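You operate a simulated robot arm through the tools that you are given. There is no shell and no other tool.

The job below is to be done with a simulated robot arm. You get a single attempt, and the scene is never put back.

Task
Slide the cream and teal tins toward the wall and close them.
Fine: each lid on the tin of its colour; both end off the rubber mat.
Where things are to end (x, y in the base frame): cream tin within 0.05 m of [0.19, -0.2]; teal tin within 0.05 m of [0.32, -0.33].

It is judged by the outcome, as a careful person would: the job done as asked, and still so three seconds after it is handed in. It fails if anything else is knocked over, pushed out of place, dropped, spilled or broken. A push-on lid holds only when it is set on centred and level and pressed home; a screw cap is set on level and turned clockwise until tight.

Robot
A 7-joint arm with a two-finger parallel gripper, fixed in place. Base frame: the origin is at the foot of the arm, x ahead of it, y to its left, z up; the work surface is at about z = 0.003. Readings come in m, degrees, newtons and seconds.
With the tool pointing down near the work surface it reaches from about 0.24 to 0.62 m from the base axis. Its first joint turns from -66.0 to 66.0 degrees. Payload 2.6 kg.
The tool frame sits at the grasp point between the pads (the TCP): z along the fingers, y along the line on which they close. The tips reach 0.03 m beyond it. Largest opening 0.094 m; finger width 0.028, thickness 0.01; the body of the gripper, 0.05 by 0.096 m, starts 0.055 m behind the TCP.
Orientation is that of the tool frame in the base frame, as [roll, pitch, yaw] about the fixed x, y, z axes, in that order (R = Rz(yaw) Ry(pitch) Rx(roll)). With the fingers straight down and closing along the base's y, the tool's x points along the base's -x, its y along +y and its z along -z.

Tools
- The arm moves only by the tool servo_tool. Its argument "plan" is a list of rows, each a list of 3 entries, a list of its own where there are three numbers: the finger opening in mm, from 0 to 94, then the shift along the tool's x, y, z in units of 20 mm (1.0 is 20 mm), then the turn, a rotation vector about the tool's x, y, z in units of 6 degrees (1.0 is 6 degrees). In form: [[hand, [x, y, z], [rx, ry, rz]], ...]. A call has 1 to 20 rows; each row shifts and turns the commanded pose from where the row before left it, along the tool's axes as they then stand. A call with a number of a shift or a turn outside -1 to 1 is refused whole. A row lasts 0.2 s, in which the tool goes at most 0.05 m and 8.6 degrees; a call with a longer step from one row to the next is refused whole, and so is a gripper value outside its range. Where a pose cannot be reached the arm comes as near as it can. A force on the tool above 50 N (or 10 N above the force at the start of the call, whichever is more), or a blocked arm, ends the call early, and 0.2 s more pass. The fingers move at their own pace (about 0.072 m/s each) and stop on an object; they squeeze with about 34 N. The grip force told is the motor's: it shows also when the fingers shut on nothing. Time passes only in rows, and 0.2 s behind the last, so rows that do not move let the fingers close. It gives the time, the measured TCP pose, the force on the tool (base axes), the opening and the grip force at its end, in the units of the frame above (readings bear some noise), with the torque about the TCP (base axes, N m) and any sound that the robot's microphone picked up.
- Cameras (640 x 400 px; columns grow to the right, rows downward): "scene" is fixed at [0.0317, 0.4231, 0.5788]; the picture's right is [-0.84, -0.54, 0.00], its down [-0.24, 0.37, -0.90] and it looks along [0.48, -0.75, -0.44] (base axes); focal length 366 px, centre (320, 200). "wrist" rides on the gripper at [0.076, 0.014, -0.102] in the tool frame; the picture's right is [-0.18, 0.98, 0.00], its down [-0.75, -0.14, -0.64] and it looks along [-0.63, -0.12, 0.77] (tool axes); focal length 243 px, centre (320, 200). There is no depth. A picture from a camera that has moved, and an enlarged one, comes with that camera's place and axes in the base frame and with its lens.
- capture(camera): a new picture of that camera. The clock stands still meanwhile.
- close_up(camera, box): a new picture of the part [left, top, right, bottom] of that camera's present view, enlarged. The clock stands still meanwhile.
- close_job(): hands the job in; it is judged then, once.

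Places have to be worked out from the pictures, the camera data and where the tool is seen. Open the gripper and draw the arm clear of the work before you hand the job in, unless the task says otherwise.

The tools are called after "Call:" as name(argument=value, ...) on one line, values as JSON. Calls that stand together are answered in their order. servo_tool: Moves the arm, as the interface text tells. Its arguments: {"type":"object","properties":{"plan":{"type":"array","items":{"type":"array"}}},"required":["plan"]} The other tools are called the same way: capture (camera) takes a picture; close_up (camera, box) takes an enlarged picture of a part of a camera's view; close_job () hands the job in.

At the start:

```text
time: 0.0
ee_pos: [0.3748, -0.2057, 0.3343]
tool_rot: [-180.0, 0.0, -180.0]
contact_force: [-0.4, 0.3, 0.2]
torque: [0.01, 0.01, -0.01]
width: 0.0941
finger_force: 0.0
```

scene: 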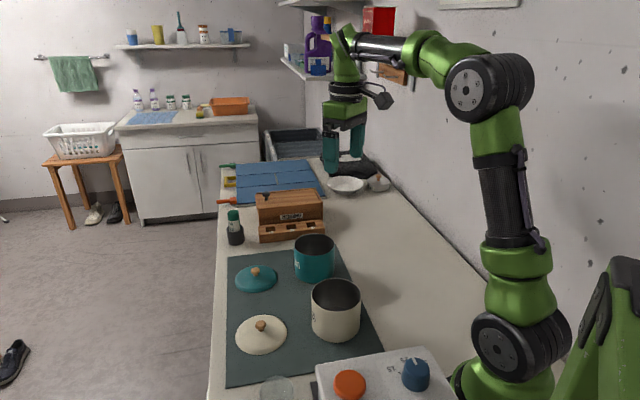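
wrist: 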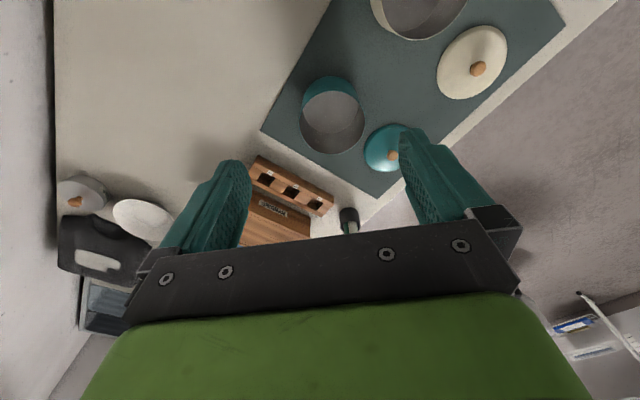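

The first pictures show a cream and a teal tin, open, on the dark mat, with their lids lying next to them. I'll take enlarged views to measure them.

Call:
close_up(camera="scene", box=[200, 200, 440, 400])

Call:
close_up(camera="scene", box=[200, 130, 420, 267])

Call:
close_up(camera="wrist", box=[220, 0, 580, 225])

```text
2.00 times, centred on (320, 300) of scene
camera zoom: at [0.0317, 0.4231, 0.5788], right [-0.84, -0.54, 0.0], down [-0.24, 0.37, -0.9], along [0.48, -0.75, -0.44], focal length 732 px, centre (320, 0)
```

zoom: 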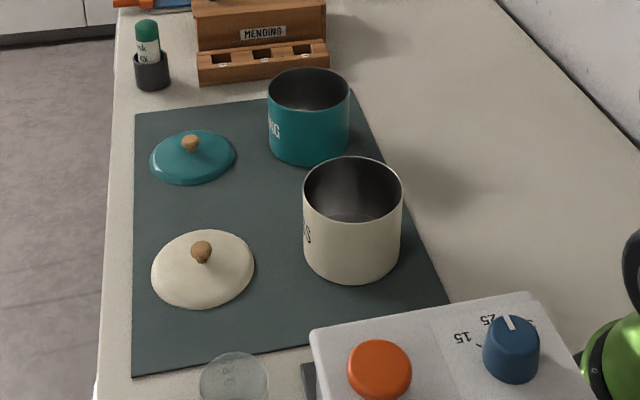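

```text
2.91 times, centred on (310, 198) of scene
camera zoom: at [0.0317, 0.4231, 0.5788], right [-0.84, -0.54, 0.0], down [-0.24, 0.37, -0.9], along [0.48, -0.75, -0.44], focal length 1065 px, centre (349, 204)
```

zoom: 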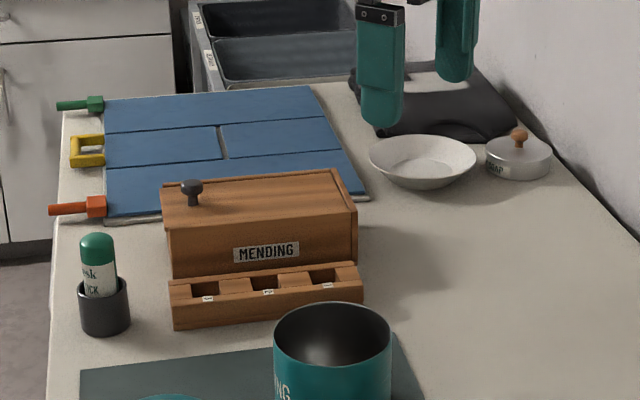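

```text
1.78 times, centred on (400, 112) of wrist
camera zoom: at [0.2976, -0.1923, 0.4367], right [0.18, 0.98, 0.0], down [0.75, -0.14, 0.64], along [0.63, -0.12, -0.77], focal length 431 px, centre (178, 356)
```

zoom: 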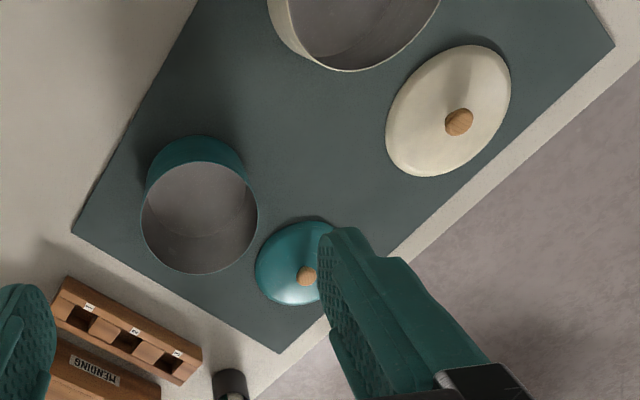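

I put the cream tin near (0.31, -0.07) and the teal tin near (0.445, -0.203). Both are about 0.10 m across and 0.085 m tall, which is too wide to grip from outside, so I plan to hold each from inside by spreading the fingers. First I turn the tool 45° so the fingers close along the slide direction (-0.7, -0.7), and come down a little.

Call:
servo_tool(plan=[[40, [0, 0, 0.6], [0, 0, 0.9375]], [40, [0, 0, 0.6], [0, 0, 0.9375]], [40, [0, 0, 0.6], [0, 0, 0.9375]], [40, [0, 0, 0.6], [0, 0, 0.9375]], [40, [0, 0, 0.6], [0, 0, 0.9375]], [40, [0, 0, 0.6], [0, 0, 0.9375]], [40, [0, 0, 0.6], [0, 0, 0.9375]], [40, [0, 0, 0.6], [0, 0, 0.9375]]])

```text
time: 1.8
ee_pos: [0.3742, -0.2072, 0.2377]
tool_rot: [180.0, 0.0, 134.9]
contact_force: [0.2, -0.6, -0.1]
torque: [-0.03, -0.01, -0.03]
width: 0.0399
finger_force: 0.0
```

The turn worked: yaw is 135° and the closing line now runs along (0.7, 0.7). Next I move over the cream tin at this height and look down at it.

Call:
servo_tool(plan=[[40, [0.9, 0.27, 0], [0, 0, 0]], [40, [0.9, 0.27, 0], [0, 0, 0]], [40, [0.9, 0.27, 0], [0, 0, 0]], [40, [0.9, 0.27, 0], [0, 0, 0]], [40, [0.9, 0.27, 0], [0, 0, 0]], [40, [0.9, 0.27, 0], [0, 0, 0]], [40, [0.9, 0.27, 0], [0, 0, 0]], [40, [0.9, 0.27, 0], [0, 0, 0]]])

Call:
capture(camera="wrist")

Call:
capture(camera="scene")

```text
time: 3.6
ee_pos: [0.3009, -0.0743, 0.2384]
tool_rot: [180.0, 0.0, 135.0]
contact_force: [0.1, 0.7, 0.4]
torque: [0.01, -0.03, -0.03]
width: 0.0402
finger_force: 0.0
```

```text
taken
camera wrist: at [0.2571, -0.0103, 0.3412], right [0.82, 0.57, 0.0], down [0.43, -0.63, 0.64], along [0.36, -0.53, -0.77], focal length 243 px, centre (320, 200)
```

wrist: 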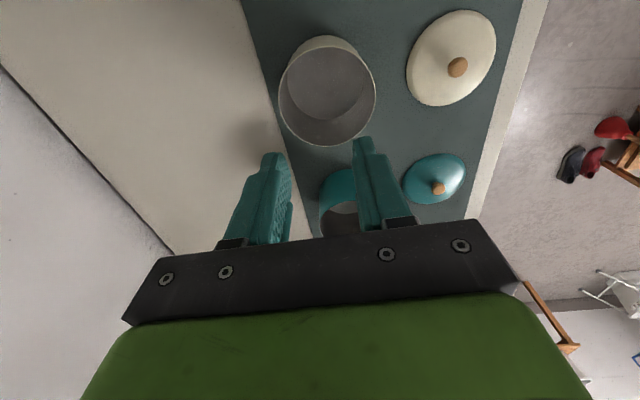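

```text
taken
```

scene: 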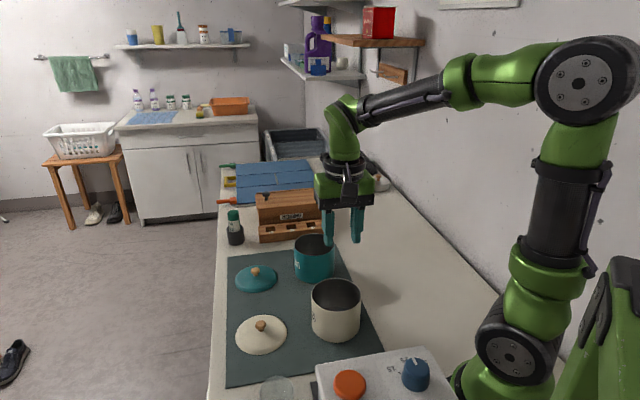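

I can see into the cream tin and it looks empty. I'll enlarge both tins to fix their centres more accurately.

Call:
close_up(camera="wrist", box=[240, 0, 400, 160])

Call:
close_up(camera="scene", box=[280, 220, 380, 360])

Call:
close_up(camera="wrist", box=[390, 0, 510, 220])

```text
2.50 times, centred on (320, 80) of wrist
camera zoom: at [0.2571, -0.0103, 0.3412], right [0.82, 0.57, 0.0], down [0.43, -0.63, 0.64], along [0.36, -0.53, -0.77], focal length 606 px, centre (320, 500)
```

zoom: 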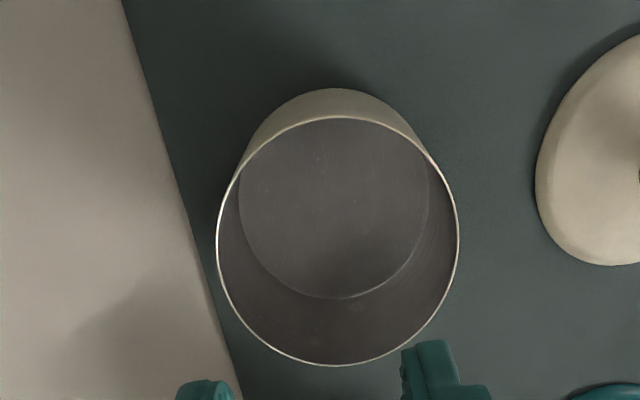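

```text
2.86 times, centred on (330, 290) of scene
camera zoom: at [0.0317, 0.4231, 0.5788], right [-0.84, -0.54, 0.0], down [-0.24, 0.37, -0.9], along [0.48, -0.75, -0.44], focal length 1046 px, centre (291, -57)
```

zoom: 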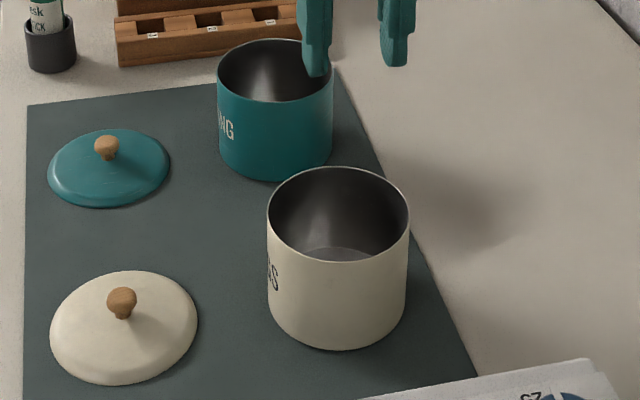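

```text
1.82 times, centred on (450, 110) of wrist
camera zoom: at [0.2571, -0.0103, 0.3412], right [0.82, 0.57, 0.0], down [0.43, -0.63, 0.64], along [0.36, -0.53, -0.77], focal length 441 px, centre (84, 364)
```

zoom: 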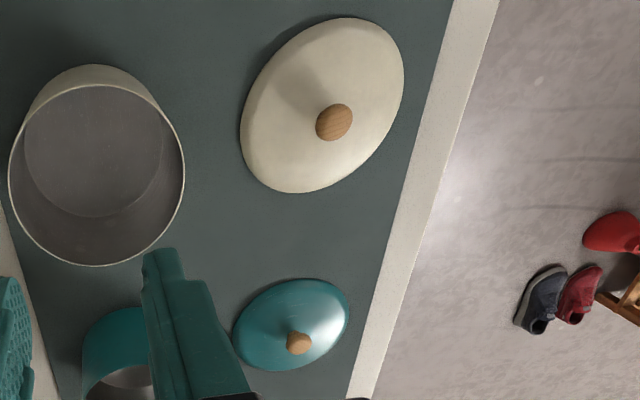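

Both views agree that the cream rim is centred at about (0.305, -0.070), 0.097 m across with its rim near z = 0.09, and it's empty. I'll shift 6 mm onto the centre and lower the partly opened fingers into it, keeping the tips above the floor.

Call:
servo_tool(plan=[[40, [0, 0.25, 0], [0, 0, 0]], [40, [0, 0, 1], [0, 0, 0]], [40, [0, 0, 1], [0, 0, 0]], [40, [0, 0, 1], [0, 0, 0]], [40, [0, 0, 1], [0, 0, 0]], [40, [0, 0, 1], [0, 0, 0]], [40, [0, 0, 0], [0, 0, 0]]])

Call:
capture(camera="wrist")

Call:
close_up(camera="scene", box=[240, 180, 440, 380])

```text
time: 5.2
ee_pos: [0.3058, -0.0698, 0.1366]
tool_rot: [180.0, -0.1, 135.0]
contact_force: [-0.5, 0.0, -0.9]
torque: [0.01, -0.01, 0.0]
width: 0.0401
finger_force: 0.1
```

```text
taken
camera wrist: at [0.2624, -0.0059, 0.239], right [0.83, 0.56, 0.0], down [0.43, -0.63, 0.64], along [0.36, -0.53, -0.77], focal length 243 px, centre (320, 200)
```

wrist: 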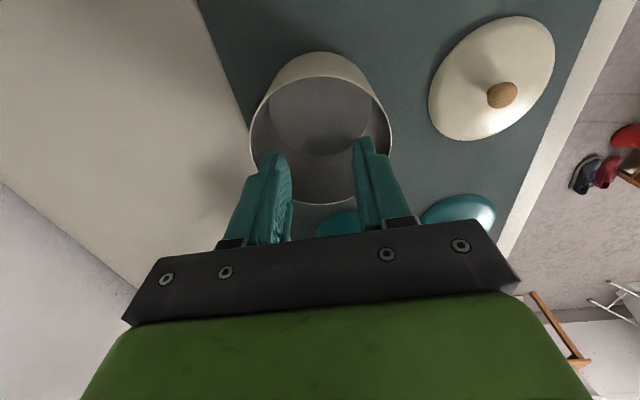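

```text
2.00 times, centred on (340, 280) of scene
camera zoom: at [0.0317, 0.4231, 0.5788], right [-0.84, -0.54, 0.0], down [-0.24, 0.37, -0.9], along [0.48, -0.75, -0.44], focal length 732 px, centre (280, 40)
```

zoom: 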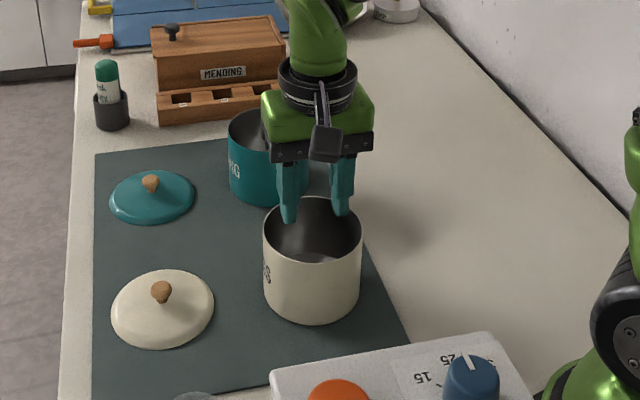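

The fingers sit over the middle of the tin, with the rim centre at about (0.304, -0.067) and the TCP at (0.306, -0.070). I'll lower 80 mm into it, watching the force.

Call:
servo_tool(plan=[[40, [0, 0, 1], [0, 0, 0]], [40, [0, 0, 1], [0, 0, 0]], [40, [0, 0, 1], [0, 0, 0]], [40, [0, 0, 0.9], [0, 0, 0]], [40, [0, 0, 0], [0, 0, 0]]])

Call:
capture(camera="wrist")

Call:
close_up(camera="scene", box=[240, 180, 440, 380])

```text
time: 6.4
ee_pos: [0.3054, -0.0714, 0.0594]
tool_rot: [-179.9, 0.1, 134.9]
contact_force: [-0.3, 0.5, 0.3]
torque: [0.01, 0.03, -0.01]
width: 0.0401
finger_force: 0.0
```

```text
taken
camera wrist: at [0.2619, -0.0073, 0.1621], right [0.83, 0.56, 0.0], down [0.43, -0.63, 0.64], along [0.36, -0.53, -0.77], focal length 243 px, centre (320, 200)
```

wrist: 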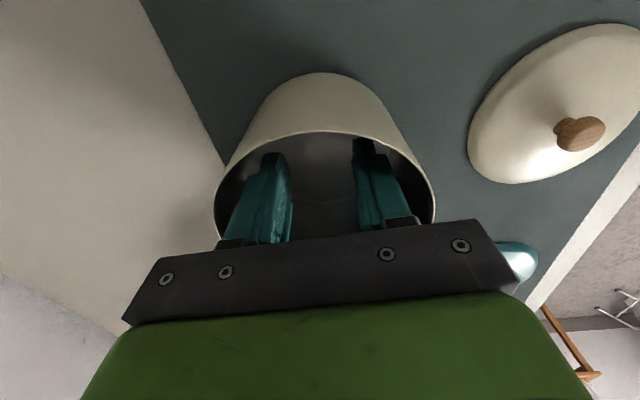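

```text
2.00 times, centred on (340, 280) of scene
camera zoom: at [0.0317, 0.4231, 0.5788], right [-0.84, -0.54, 0.0], down [-0.24, 0.37, -0.9], along [0.48, -0.75, -0.44], focal length 732 px, centre (280, 40)
```

zoom: 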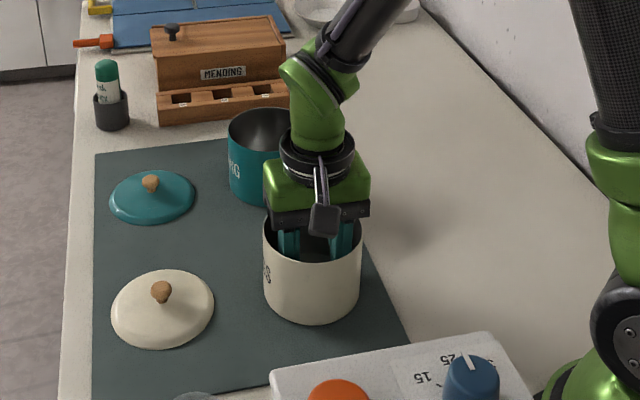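

The tips are inside with no contact force. I'll open the fingers gently until they touch the inner walls.

Call:
servo_tool(plan=[[60, [0, 0, 0], [0, 0, 0]], [66, [0, 0, 0], [0, 0, 0]], [70, [0, 0, 0], [0, 0, 0]], [74, [0, 0, 0], [0, 0, 0]], [76, [0, 0, 0], [0, 0, 0]], [76, [0, 0, 0], [0, 0, 0]]])

Call:
capture(camera="wrist")

```text
time: 7.8
ee_pos: [0.3061, -0.0712, 0.0605]
tool_rot: [179.9, 0.0, 135.0]
contact_force: [0.5, -0.7, -2.3]
torque: [-0.03, -0.02, -0.02]
width: 0.054
finger_force: 0.1
```

```text
taken
camera wrist: at [0.262, -0.0074, 0.1624], right [0.83, 0.56, 0.0], down [0.43, -0.63, 0.64], along [0.36, -0.53, -0.77], focal length 243 px, centre (320, 200)
```

wrist: 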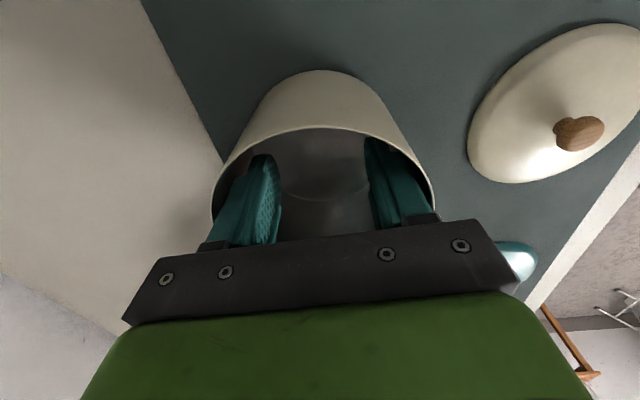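

The fingers stopped at 54 mm against the inner wall near the rim, so the tin is held from inside. I'll drag it slowly toward the wall, one short stretch first.

Call:
servo_tool(plan=[[76, [0, -0.25, 0], [0, 0, 0]], [76, [0, -0.5, 0], [0, 0, 0]], [76, [0, -0.5, 0], [0, 0, 0]], [76, [0, -0.5, 0], [0, 0, 0]], [76, [0, -0.25, 0], [0, 0, 0]]])

Call:
capture(camera="wrist")

Call:
close_up(camera="scene", box=[240, 180, 440, 380])

```text
time: 9.0
ee_pos: [0.2765, -0.0984, 0.0609]
tool_rot: [179.9, 0.0, 135.0]
contact_force: [0.9, 0.6, -1.0]
torque: [-0.01, -0.03, -0.01]
width: 0.0545
finger_force: 0.2
```

```text
taken
camera wrist: at [0.2338, -0.0351, 0.1625], right [0.83, 0.56, 0.0], down [0.43, -0.63, 0.64], along [0.36, -0.53, -0.77], focal length 243 px, centre (320, 200)
```

wrist: 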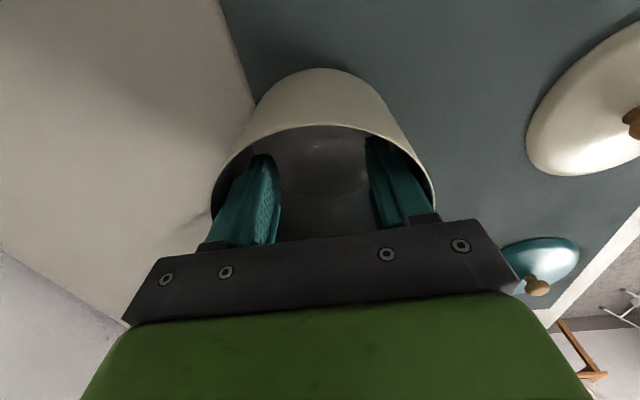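

```text
2.00 times, centred on (340, 280) of scene
camera zoom: at [0.0317, 0.4231, 0.5788], right [-0.84, -0.54, 0.0], down [-0.24, 0.37, -0.9], along [0.48, -0.75, -0.44], focal length 732 px, centre (280, 40)
```

zoom: 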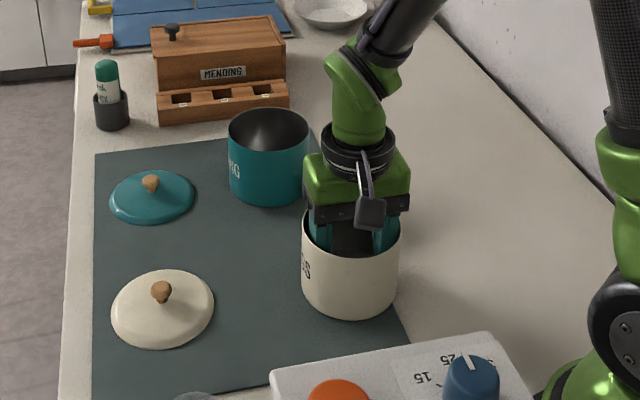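

The tin follows the fingers smoothly and stays upright. About 0.133 m is left to the target, and I continue at the same slow pace.

Call:
servo_tool(plan=[[76, [-0.03, -0.25, 0], [0, 0, 0]], [76, [-0.04, -0.5, 0], [0, 0, 0]], [76, [-0.04, -0.5, 0], [0, 0, 0]], [76, [-0.04, -0.5, 0], [0, 0, 0]], [76, [-0.04, -0.5, 0], [0, 0, 0]], [76, [-0.04, -0.5, 0], [0, 0, 0]], [76, [-0.04, -0.5, 0], [0, 0, 0]], [76, [-0.04, -0.5, 0], [0, 0, 0]], [76, [-0.04, -0.5, 0], [0, 0, 0]], [76, [-0.04, -0.5, 0], [0, 0, 0]], [76, [-0.04, -0.5, 0], [0, 0, 0]], [76, [-0.04, -0.5, 0], [0, 0, 0]], [76, [-0.04, -0.5, 0], [0, 0, 0]], [76, [-0.03, -0.4, 0], [0, 0, 0]], [76, [0, 0, 0], [0, 0, 0]]])

Call:
capture(camera="wrist")

Call:
capture(camera="scene")

```text
time: 12.2
ee_pos: [0.1903, -0.1997, 0.0598]
tool_rot: [180.0, 0.1, 135.0]
contact_force: [0.3, 0.0, -2.2]
torque: [0.0, -0.01, -0.05]
width: 0.0574
finger_force: 0.0
```

```text
taken
camera wrist: at [0.1477, -0.1363, 0.1625], right [0.83, 0.56, 0.0], down [0.43, -0.63, 0.64], along [0.36, -0.53, -0.77], focal length 243 px, centre (320, 200)
```

wrist: 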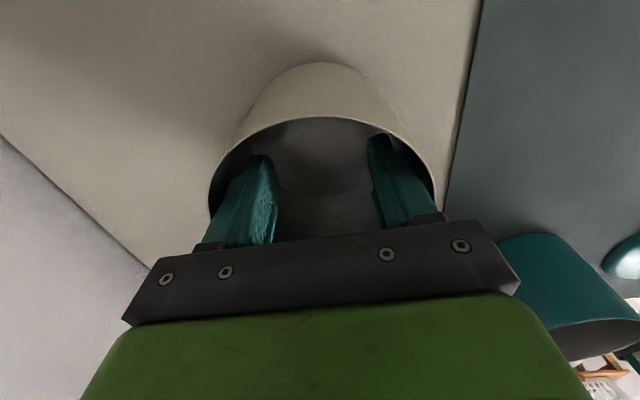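

```text
taken
```

scene: 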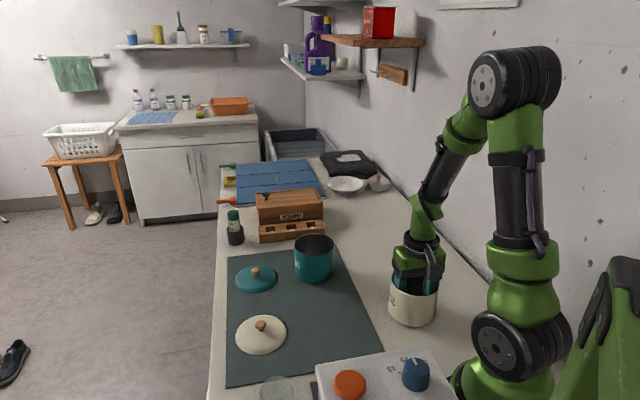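

The cream tin is off the mat with the TCP at (0.190, -0.200), on its target. I'll lower about 2 mm so it rests on the table, free the fingers, and rise.

Call:
servo_tool(plan=[[76, [0, 0, 0.1], [0, 0, 0]], [70, [0, 0, 0], [0, 0, 0]], [56, [0, 0, 0], [0, 0, 0]], [50, [0, 0, 0], [0, 0, 0]], [40, [0, 0, 0], [0, 0, 0]], [40, [0, 0, 0], [0, 0, 0]]])

Call:
capture(camera="wrist")

Call:
close_up(camera="scene", box=[340, 210, 500, 370])

```text
time: 13.6
ee_pos: [0.1913, -0.2, 0.0561]
tool_rot: [-180.0, 0.0, 135.0]
contact_force: [-0.4, 0.3, -0.2]
torque: [-0.01, 0.01, -0.01]
width: 0.0399
finger_force: 0.0
```

```text
taken
camera wrist: at [0.1472, -0.1363, 0.1599], right [0.83, 0.56, 0.0], down [0.43, -0.63, 0.64], along [0.36, -0.53, -0.77], focal length 243 px, centre (320, 200)
```

wrist: 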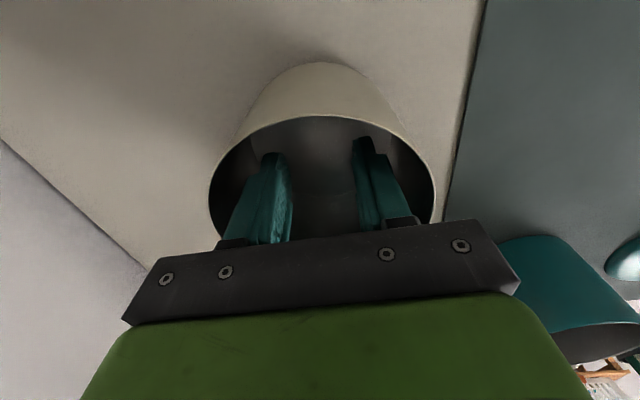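

```text
2.50 times, centred on (420, 290) of scene
camera zoom: at [0.0317, 0.4231, 0.5788], right [-0.84, -0.54, 0.0], down [-0.24, 0.37, -0.9], along [0.48, -0.75, -0.44], focal length 916 px, centre (70, -25)
```

zoom: 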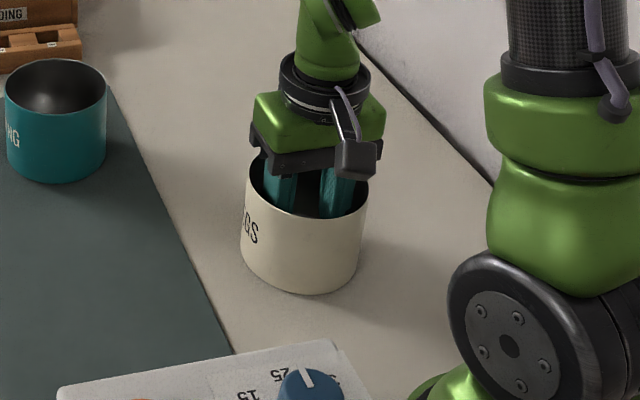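

The tin is released and standing on the bare worktop. I rise 100 mm and measure where its rim really is.

Call:
servo_tool(plan=[[40, [0, 0, -0.5], [0, 0, 0]], [40, [0, 0, -1], [0, 0, 0]], [40, [0, 0, -1], [0, 0, 0]], [40, [0, 0, -1], [0, 0, 0]], [40, [0, 0, -1], [0, 0, 0]], [40, [0, 0, -0.5], [0, 0, 0]], [40, [0, 0, 0], [0, 0, 0]]])

Call:
close_up(camera="wrist", box=[220, 20, 420, 220])

Call:
close_up(camera="scene", box=[340, 230, 480, 370])

```text
time: 15.2
ee_pos: [0.1914, -0.2004, 0.1561]
tool_rot: [-179.9, 0.0, 135.0]
contact_force: [-0.1, -0.4, -0.7]
torque: [-0.03, 0.03, 0.01]
width: 0.0401
finger_force: 0.1
```

```text
2.00 times, centred on (320, 120) of wrist
camera zoom: at [0.1468, -0.1368, 0.2595], right [0.82, 0.57, 0.0], down [0.43, -0.63, 0.64], along [0.36, -0.53, -0.77], focal length 485 px, centre (320, 360)
```

zoom: 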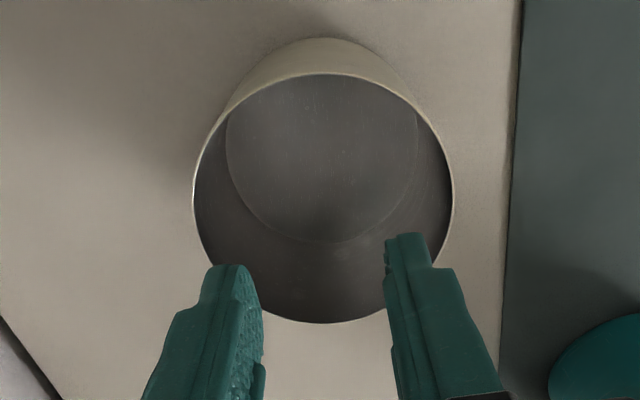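

```text
2.86 times, centred on (410, 300) of scene
camera zoom: at [0.0317, 0.4231, 0.5788], right [-0.84, -0.54, 0.0], down [-0.24, 0.37, -0.9], along [0.48, -0.75, -0.44], focal length 1046 px, centre (63, -86)
```

zoom: 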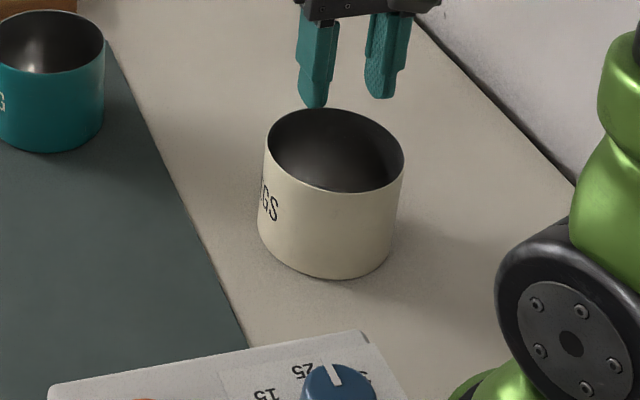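

Using the near and far rim edges, the cream tin's centre is within 2 mm of the TCP, at about (0.192, -0.199), with its rim at z ≈ 0.084. The teal tin works out to (0.446, -0.201), so I move above it next.

Call:
servo_tool(plan=[[40, [-0.5, 0.5, -0.3], [0, 0, 0]], [40, [-1, 1, 0], [0, 0, 0]], [40, [-1, 1, 0], [0, 0, 0]], [40, [-1, 1, 0], [0, 0, 0]], [40, [-1, 1, 0], [0, 0, 0]], [40, [-1, 1, 0], [0, 0, 0]], [40, [-1, 1, 0], [0, 0, 0]], [40, [-1, 1, 0], [0, 0, 0]], [40, [-1, 1, 0], [0, 0, 0]], [40, [-0.5, 0.5, 0], [0, 0, 0]], [40, [0, 0, 0], [0, 0, 0]]])

Call:
close_up(camera="wrist", box=[220, 20, 420, 220])

Call:
capture(camera="scene")

```text
time: 17.6
ee_pos: [0.4451, -0.2006, 0.1636]
tool_rot: [180.0, 0.0, 135.1]
contact_force: [0.0, 0.4, 0.5]
torque: [-0.02, -0.01, -0.02]
width: 0.0399
finger_force: 0.0
```

```text
2.00 times, centred on (320, 120) of wrist
camera zoom: at [0.4016, -0.1376, 0.266], right [0.82, 0.57, 0.0], down [0.43, -0.63, 0.64], along [0.36, -0.53, -0.77], focal length 485 px, centre (320, 360)
```

zoom: 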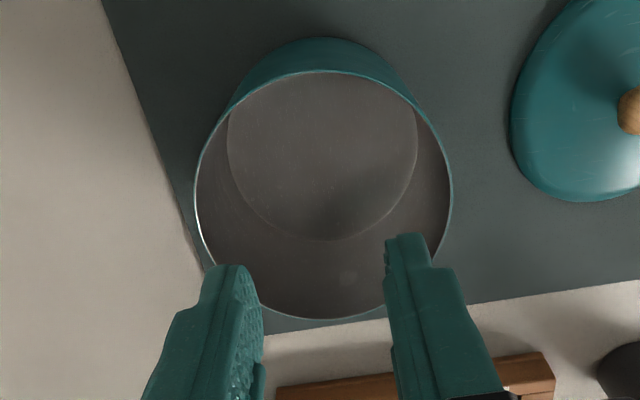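

```text
taken
```

scene: 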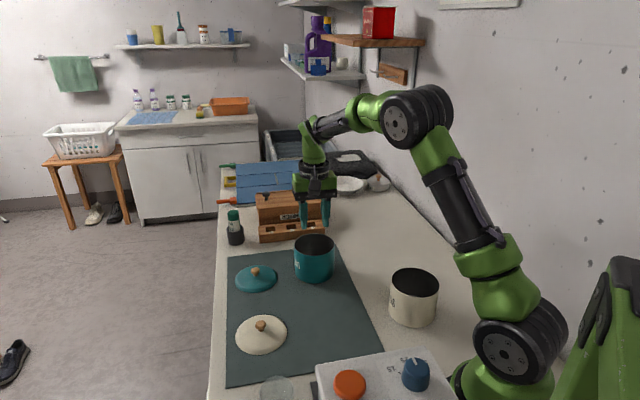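

The teal tin is empty and centred under the tool within about 1 mm. I'll lower 104 mm inside and open against its walls, as with the cream one.

Call:
servo_tool(plan=[[40, [0, 0, 0.7], [0, 0, 0]], [40, [0, 0, 1], [0, 0, 0]], [40, [0, 0, 1], [0, 0, 0]], [40, [0, 0, 1], [0, 0, 0]], [40, [0, 0, 1], [0, 0, 0]], [40, [0, 0, 0.5], [0, 0, 0]], [40, [0, 0, 0], [0, 0, 0]], [50, [0, 0, 0], [0, 0, 0]], [56, [0, 0, 0], [0, 0, 0]], [62, [0, 0, 0], [0, 0, 0]], [70, [0, 0, 0], [0, 0, 0]], [76, [0, 0, 0], [0, 0, 0]]])

Call:
capture(camera="wrist")

Call:
close_up(camera="scene", box=[220, 160, 420, 360])

```text
time: 20.2
ee_pos: [0.4455, -0.2011, 0.0596]
tool_rot: [179.9, 0.1, 135.0]
contact_force: [0.2, -0.3, -0.6]
torque: [0.01, 0.01, -0.02]
width: 0.0573
finger_force: 0.0
```

```text
taken
camera wrist: at [0.4016, -0.1373, 0.1626], right [0.83, 0.56, 0.0], down [0.43, -0.63, 0.64], along [0.36, -0.53, -0.77], focal length 243 px, centre (320, 200)
```

wrist: 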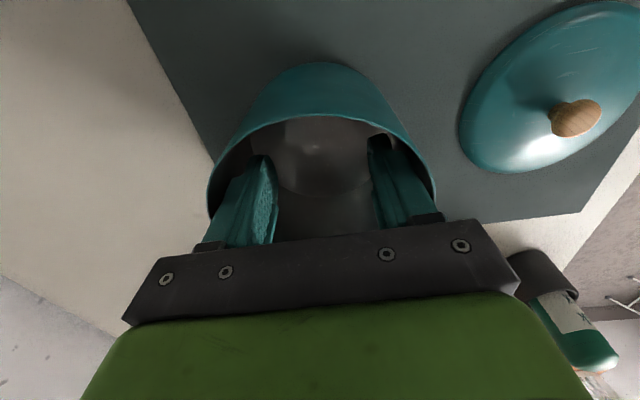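

```text
2.00 times, centred on (320, 260) of scene
camera zoom: at [0.0317, 0.4231, 0.5788], right [-0.84, -0.54, 0.0], down [-0.24, 0.37, -0.9], along [0.48, -0.75, -0.44], focal length 732 px, centre (320, 80)
```

zoom: 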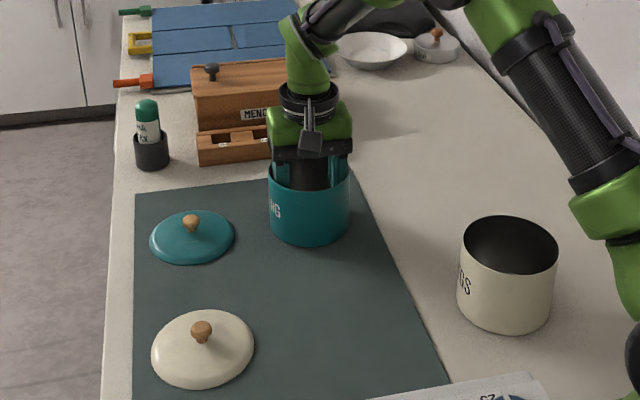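

The fingers have stopped at 57 mm on the teal tin's inner wall. I'll drag it 0.18 m toward the wall at the same slow pace, in two stretches.

Call:
servo_tool(plan=[[76, [0, -0.25, 0], [0, 0, 0]], [76, [-0.01, -0.5, 0], [0, 0, 0]], [76, [-0.01, -0.5, 0], [0, 0, 0]], [76, [-0.01, -0.5, 0], [0, 0, 0]], [76, [-0.01, -0.5, 0], [0, 0, 0]], [76, [-0.01, -0.5, 0], [0, 0, 0]], [76, [-0.01, -0.5, 0], [0, 0, 0]], [76, [-0.01, -0.5, 0], [0, 0, 0]], [76, [0, -0.25, 0], [0, 0, 0]]])

Call:
close_up(camera="scene", box=[220, 160, 420, 360])

```text
time: 22.2
ee_pos: [0.3899, -0.258, 0.0603]
tool_rot: [-180.0, 0.0, 135.1]
contact_force: [-0.3, 0.2, -2.5]
torque: [-0.01, -0.03, -0.04]
width: 0.0577
finger_force: 0.1
```

```text
2.00 times, centred on (320, 260) of scene
camera zoom: at [0.0317, 0.4231, 0.5788], right [-0.84, -0.54, 0.0], down [-0.24, 0.37, -0.9], along [0.48, -0.75, -0.44], focal length 732 px, centre (320, 80)
```

zoom: 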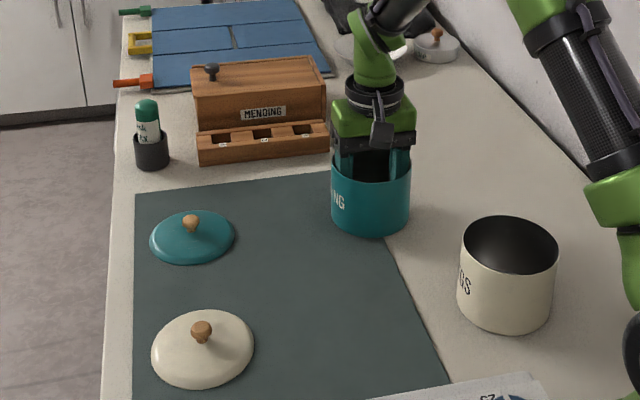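

The teal tin is moving well and the cream one is undisturbed. I'll finish the remaining 0.10 m, then set it down and release it.

Call:
servo_tool(plan=[[76, [0, -0.25, 0], [0, 0, 0]], [76, [-0.01, -0.5, 0], [0, 0, 0]], [76, [-0.01, -0.5, 0], [0, 0, 0]], [76, [-0.01, -0.5, 0], [0, 0, 0]], [76, [-0.01, -0.5, 0], [0, 0, 0]], [76, [-0.01, -0.5, 0], [0, 0, 0]], [76, [-0.01, -0.5, 0], [0, 0, 0]], [76, [-0.01, -0.5, 0], [0, 0, 0]], [76, [-0.01, -0.5, 0], [0, 0, 0]], [76, [-0.01, -0.5, 0], [0, 0, 0]], [76, [0, -0.25, 0], [0, 0, 0]], [76, [0, 0, 0.1], [0, 0, 0]], [70, [0, 0, 0], [0, 0, 0]], [60, [0, 0, 0], [0, 0, 0]], [50, [0, 0, 0], [0, 0, 0]], [40, [0, 0, 0], [0, 0, 0]], [40, [0, 0, 0], [0, 0, 0]]])

Call:
capture(camera="wrist")

Call:
close_up(camera="scene", box=[260, 160, 460, 360])

```text
time: 25.8
ee_pos: [0.3226, -0.3303, 0.0586]
tool_rot: [-180.0, 0.1, 135.1]
contact_force: [-0.2, -0.3, 0.3]
torque: [0.01, 0.01, -0.03]
width: 0.0401
finger_force: 0.0
```

```text
taken
camera wrist: at [0.2778, -0.2665, 0.1614], right [0.83, 0.56, 0.0], down [0.43, -0.63, 0.64], along [0.36, -0.53, -0.77], focal length 243 px, centre (320, 200)
```

wrist: 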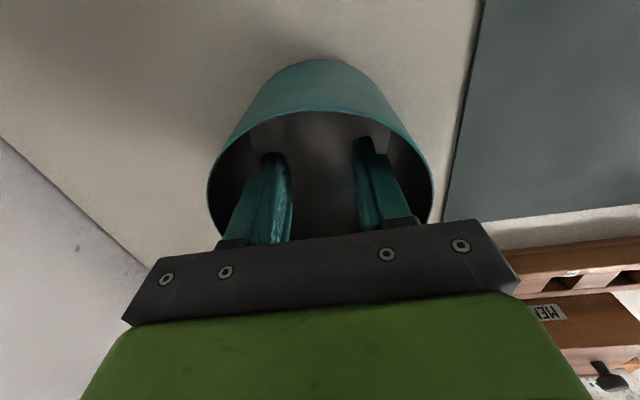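

```text
2.00 times, centred on (360, 260) of scene
camera zoom: at [0.0317, 0.4231, 0.5788], right [-0.84, -0.54, 0.0], down [-0.24, 0.37, -0.9], along [0.48, -0.75, -0.44], focal length 732 px, centre (240, 80)
```

zoom: 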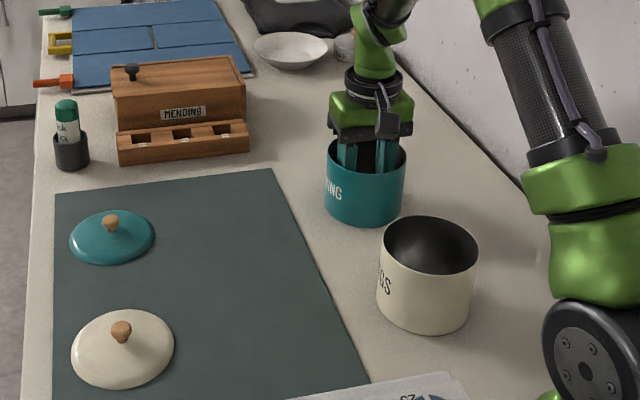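

The teal tin is off the mat near (0.322, -0.330) and released. I'll rise straight up and measure its rim before going for the lids.

Call:
servo_tool(plan=[[40, [0, 0, -0.5], [0, 0, 0]], [40, [0, 0, -1], [0, 0, 0]], [40, [0, 0, -1], [0, 0, 0]], [40, [0, 0, -1], [0, 0, 0]], [40, [0, 0, -1], [0, 0, 0]], [40, [0, 0, -0.5], [0, 0, 0]], [40, [0, 0, 0], [0, 0, 0]]])

Call:
close_up(camera="wrist", box=[220, 20, 420, 220])

Call:
close_up(camera="scene", box=[210, 240, 310, 380])

```text
time: 27.4
ee_pos: [0.3207, -0.3266, 0.1588]
tool_rot: [179.9, 0.0, 135.0]
contact_force: [-0.2, -0.8, -0.2]
torque: [0.02, 0.0, -0.01]
width: 0.04
finger_force: 0.1
```

```text
2.00 times, centred on (320, 120) of wrist
camera zoom: at [0.2765, -0.2638, 0.2608], right [0.82, 0.57, 0.0], down [0.43, -0.63, 0.64], along [0.36, -0.53, -0.77], focal length 485 px, centre (320, 360)
```

zoom: 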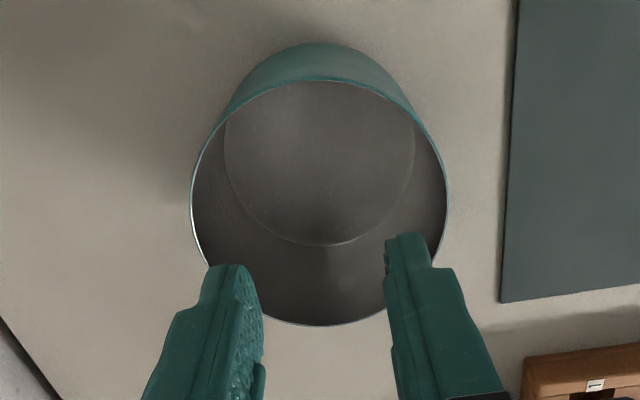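

```text
2.86 times, centred on (260, 310) of scene
camera zoom: at [0.0317, 0.4231, 0.5788], right [-0.84, -0.54, 0.0], down [-0.24, 0.37, -0.9], along [0.48, -0.75, -0.44], focal length 1046 px, centre (491, -114)
```

zoom: 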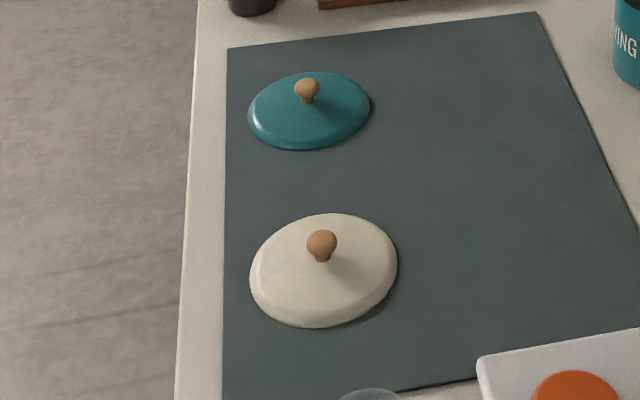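

The teal tin stands at about (0.3215, -0.329), on target and off the mat. I'll pause one moment to re-read the pose for a steady value, because the last reading differed by 3 mm from the commanded place.

Call:
servo_tool(plan=[[40, [0, 0, 0], [0, 0, 0]], [40, [0, 0, 0], [0, 0, 0]]])

Call:
close_up(camera="wrist", box=[220, 20, 420, 220])

```text
time: 28.0
ee_pos: [0.3196, -0.3271, 0.1572]
tool_rot: [179.9, 0.0, 135.0]
contact_force: [0.9, -0.6, 0.3]
torque: [-0.01, 0.01, -0.03]
width: 0.04
finger_force: 0.0
```

```text
2.00 times, centred on (320, 120) of wrist
camera zoom: at [0.2766, -0.2638, 0.2606], right [0.83, 0.56, 0.0], down [0.43, -0.63, 0.64], along [0.36, -0.53, -0.77], focal length 485 px, centre (320, 360)
```

zoom: 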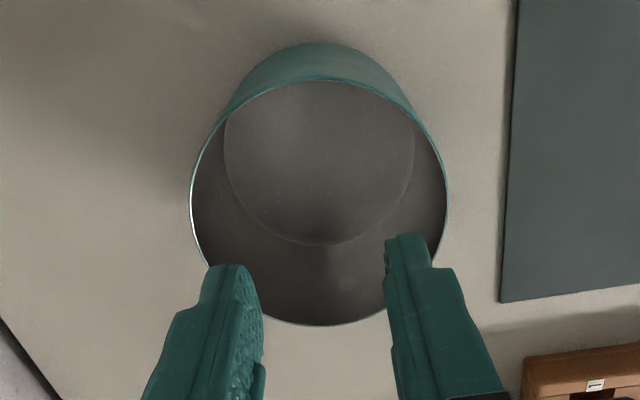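

The camera pose gives a cleaner reading: the teal tin is centred at about (0.321, -0.3295) and the cream tin at about (0.191, -0.200). Now I move above the cream lid, near (0.421, 0.030), to look at its knob.

Call:
servo_tool(plan=[[50, [0.26, 0.48, 0], [0, 0, 0]], [50, [0.53, 0.95, 0], [0, 0, 0]], [50, [0.53, 0.95, 0], [0, 0, 0]], [50, [0.53, 0.95, 0], [0, 0, 0]], [50, [0.53, 0.95, 0], [0, 0, 0]], [50, [0.53, 0.95, 0], [0, 0, 0]], [50, [0.53, 0.95, 0], [0, 0, 0]], [50, [0.53, 0.95, 0], [0, 0, 0]], [50, [0.53, 0.95, 0], [0, 0, 0]], [50, [0.53, 0.95, 0], [0, 0, 0]], [50, [0.53, 0.95, 0], [0, 0, 0]], [50, [0.53, 0.95, 0], [0, 0, 0]], [50, [0.53, 0.95, 0], [0, 0, 0]], [50, [0.53, 0.95, 0], [0, 0, 0]], [50, [0.53, 0.95, 0], [0, 0, 0]], [50, [0.53, 0.95, 0], [0, 0, 0]], [50, [0.53, 0.95, 0], [0, 0, 0]], [50, [0.3, 0.48, 0], [0, 0, 0]], [50, [0, 0, 0], [0, 0, 0]]])

Call:
capture(camera="wrist")

Call:
capture(camera="scene")

```text
time: 32.0
ee_pos: [0.4222, 0.026, 0.1576]
tool_rot: [179.9, 0.0, 135.1]
contact_force: [0.6, -1.1, 0.6]
torque: [0.02, -0.02, -0.02]
width: 0.0501
finger_force: 0.1
```

```text
taken
camera wrist: at [0.3789, 0.0902, 0.2607], right [0.83, 0.56, 0.0], down [0.43, -0.63, 0.64], along [0.36, -0.53, -0.77], focal length 243 px, centre (320, 200)
```

wrist: 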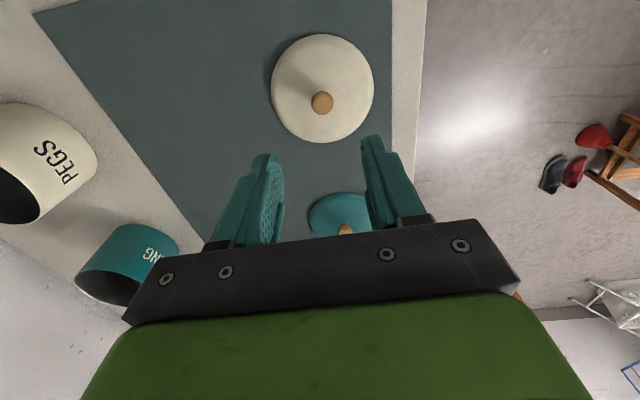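

```text
taken
```

scene: 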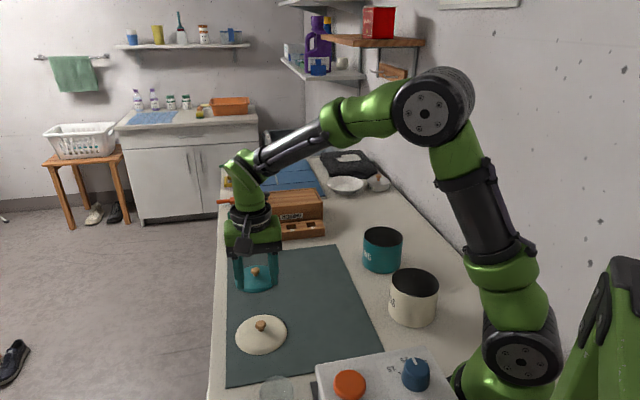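

The lid is just below the tool. I'll enlarge the view to place the lid edge and knob precisely.

Call:
close_up(camera="wrist", box=[250, 10, 400, 160])

Call:
close_up(camera="scene", box=[210, 220, 310, 380])

```text
2.67 times, centred on (325, 85) of wrist
camera zoom: at [0.3789, 0.0902, 0.2607], right [0.83, 0.56, 0.0], down [0.43, -0.63, 0.64], along [0.36, -0.53, -0.77], focal length 647 px, centre (307, 507)
```

zoom: 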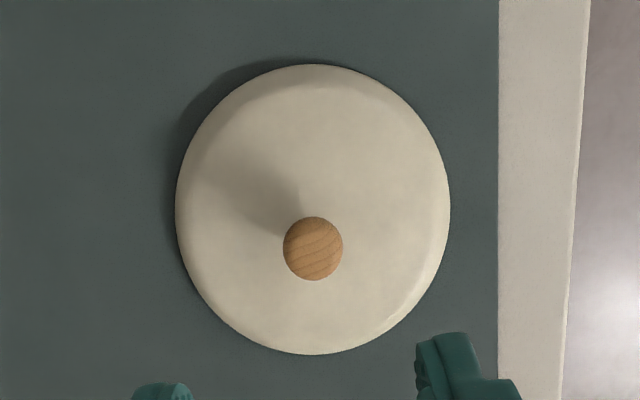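

```text
2.50 times, centred on (260, 300) of scene
camera zoom: at [0.0317, 0.4231, 0.5788], right [-0.84, -0.54, 0.0], down [-0.24, 0.37, -0.9], along [0.48, -0.75, -0.44], focal length 916 px, centre (470, -50)
```

zoom: 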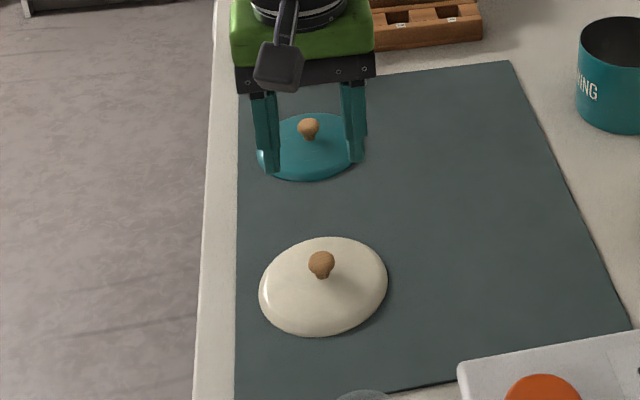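

The lid's centre is about 1.5 mm (x) and 2.4 mm (y) from the TCP in tool axes. The knob is 20 mm wide with its middle near z = 0.033. I'll correct the offset, go down to z = 0.054 with the tips just above the dome, and check before closing.

Call:
servo_tool(plan=[[50, [0.075, 0.12, 0.5], [0, 0, 0]], [50, [0, 0, 1], [0, 0, 0]], [50, [0, 0, 1], [0, 0, 0]], [50, [0, 0, 1], [0, 0, 0]], [50, [0, 0, 1], [0, 0, 0]], [50, [0, 0, 0.6], [0, 0, 0]], [50, [0, 0, 0], [0, 0, 0]]])

Call:
capture(camera="wrist")

Call:
close_up(camera="scene", box=[210, 260, 310, 370])

```text
time: 33.6
ee_pos: [0.4228, 0.0286, 0.0552]
tool_rot: [180.0, 0.1, 134.9]
contact_force: [-0.1, 0.3, -0.6]
torque: [-0.01, 0.0, 0.0]
width: 0.0499
finger_force: 0.1
```

```text
taken
camera wrist: at [0.3791, 0.093, 0.1583], right [0.83, 0.56, 0.0], down [0.43, -0.63, 0.64], along [0.36, -0.53, -0.77], focal length 243 px, centre (320, 200)
```

wrist: 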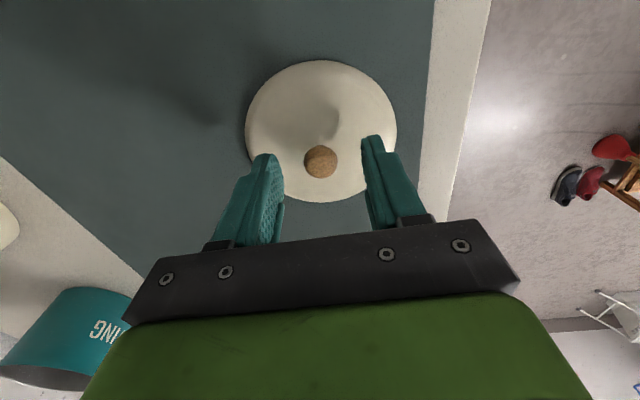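

```text
3.64 times, centred on (260, 315) of scene
camera zoom: at [0.0317, 0.4231, 0.5788], right [-0.84, -0.54, 0.0], down [-0.24, 0.37, -0.9], along [0.48, -0.75, -0.44], focal length 1332 px, centre (538, -218)
```

zoom: 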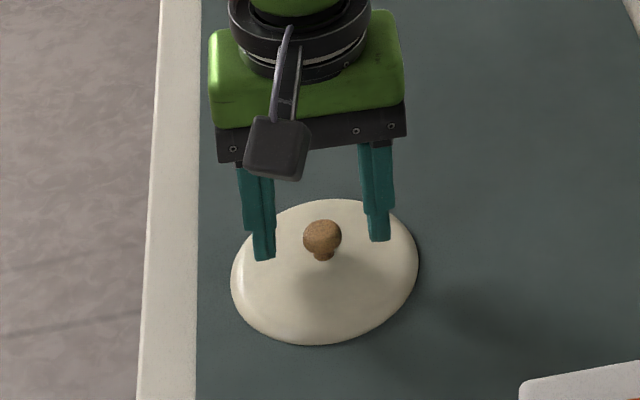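

The knob sits between the fingertips with clear space over the dome. I'll nudge 1.5 mm along tool x and close on the knob.

Call:
servo_tool(plan=[[50, [0.08, 0.05, 0], [0, 0, 0]], [36, [0, 0, 0], [0, 0, 0]], [26, [0, 0, 0], [0, 0, 0]], [14, [0, 0, 0], [0, 0, 0]], [10, [0, 0, 0], [0, 0, 0]], [10, [0, 0, 0], [0, 0, 0]]])

Call:
capture(camera="wrist")

Call:
close_up(camera="scene", box=[210, 260, 310, 370])

```text
time: 35.0
ee_pos: [0.4226, 0.0325, 0.0562]
tool_rot: [180.0, 0.0, 135.0]
contact_force: [-0.5, -1.3, 0.6]
torque: [-0.01, -0.01, -0.03]
width: 0.0198
finger_force: 33.8
```

```text
taken
camera wrist: at [0.3786, 0.0945, 0.1587], right [0.83, 0.56, 0.0], down [0.43, -0.63, 0.64], along [0.36, -0.53, -0.77], focal length 243 px, centre (320, 200)
```

wrist: 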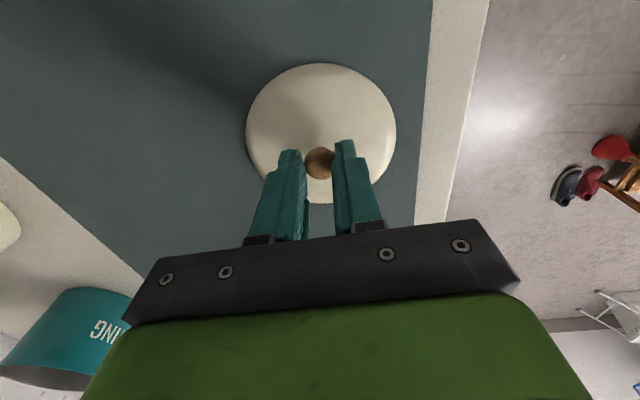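

```text
3.64 times, centred on (260, 315) of scene
camera zoom: at [0.0317, 0.4231, 0.5788], right [-0.84, -0.54, 0.0], down [-0.24, 0.37, -0.9], along [0.48, -0.75, -0.44], focal length 1332 px, centre (538, -218)
```

zoom: 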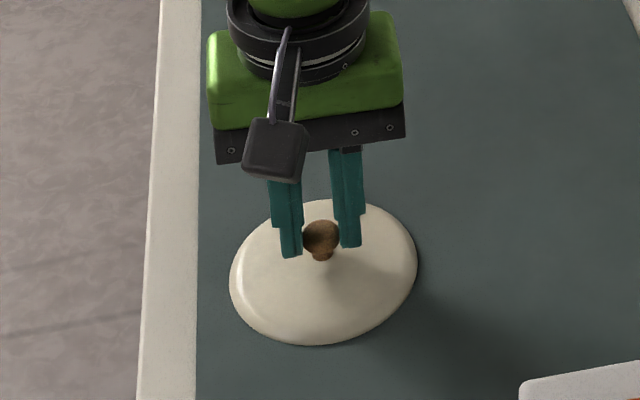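

The knob is gripped at 19.8 mm opening with 34 N. I'll lift it 120 mm gently and check the lid hangs level and stays in the fingers.

Call:
servo_tool(plan=[[10, [0, 0, -0.25], [0, 0, 0]], [10, [0, 0, -0.5], [0, 0, 0]], [10, [0, 0, -0.75], [0, 0, 0]], [10, [0, 0, -0.75], [0, 0, 0]], [10, [0, 0, -0.75], [0, 0, 0]], [10, [0, 0, -0.75], [0, 0, 0]], [10, [0, 0, -0.75], [0, 0, 0]], [10, [0, 0, -0.75], [0, 0, 0]], [10, [0, 0, -0.5], [0, 0, 0]], [10, [0, 0, -0.25], [0, 0, 0]], [10, [0, 0, 0], [0, 0, 0]]])

Call:
close_up(camera="wrist", box=[220, 40, 420, 240])

Call:
close_up(camera="scene", box=[200, 160, 320, 300])

```text
time: 37.4
ee_pos: [0.4212, 0.0307, 0.1755]
tool_rot: [180.0, 0.0, 135.0]
contact_force: [0.4, 0.7, 0.2]
torque: [0.0, 0.02, -0.03]
width: 0.0101
finger_force: 0.0
```

```text
2.00 times, centred on (320, 140) of wrist
camera zoom: at [0.3783, 0.0946, 0.2788], right [0.83, 0.56, 0.0], down [0.43, -0.63, 0.64], along [0.36, -0.53, -0.77], focal length 485 px, centre (320, 320)
```

zoom: 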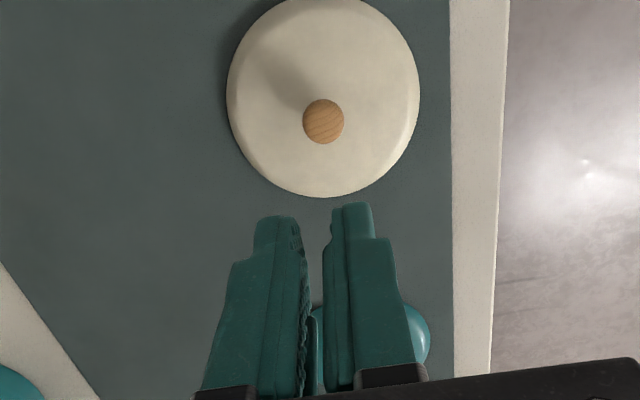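

```text
2.86 times, centred on (260, 230) of scene
camera zoom: at [0.0317, 0.4231, 0.5788], right [-0.84, -0.54, 0.0], down [-0.24, 0.37, -0.9], along [0.48, -0.75, -0.44], focal length 1046 px, centre (491, 114)
```

zoom: 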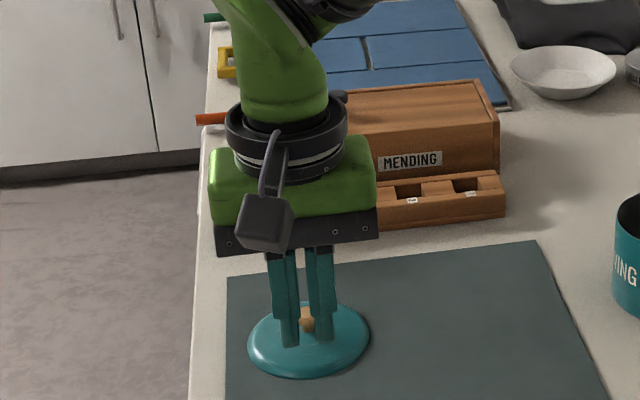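

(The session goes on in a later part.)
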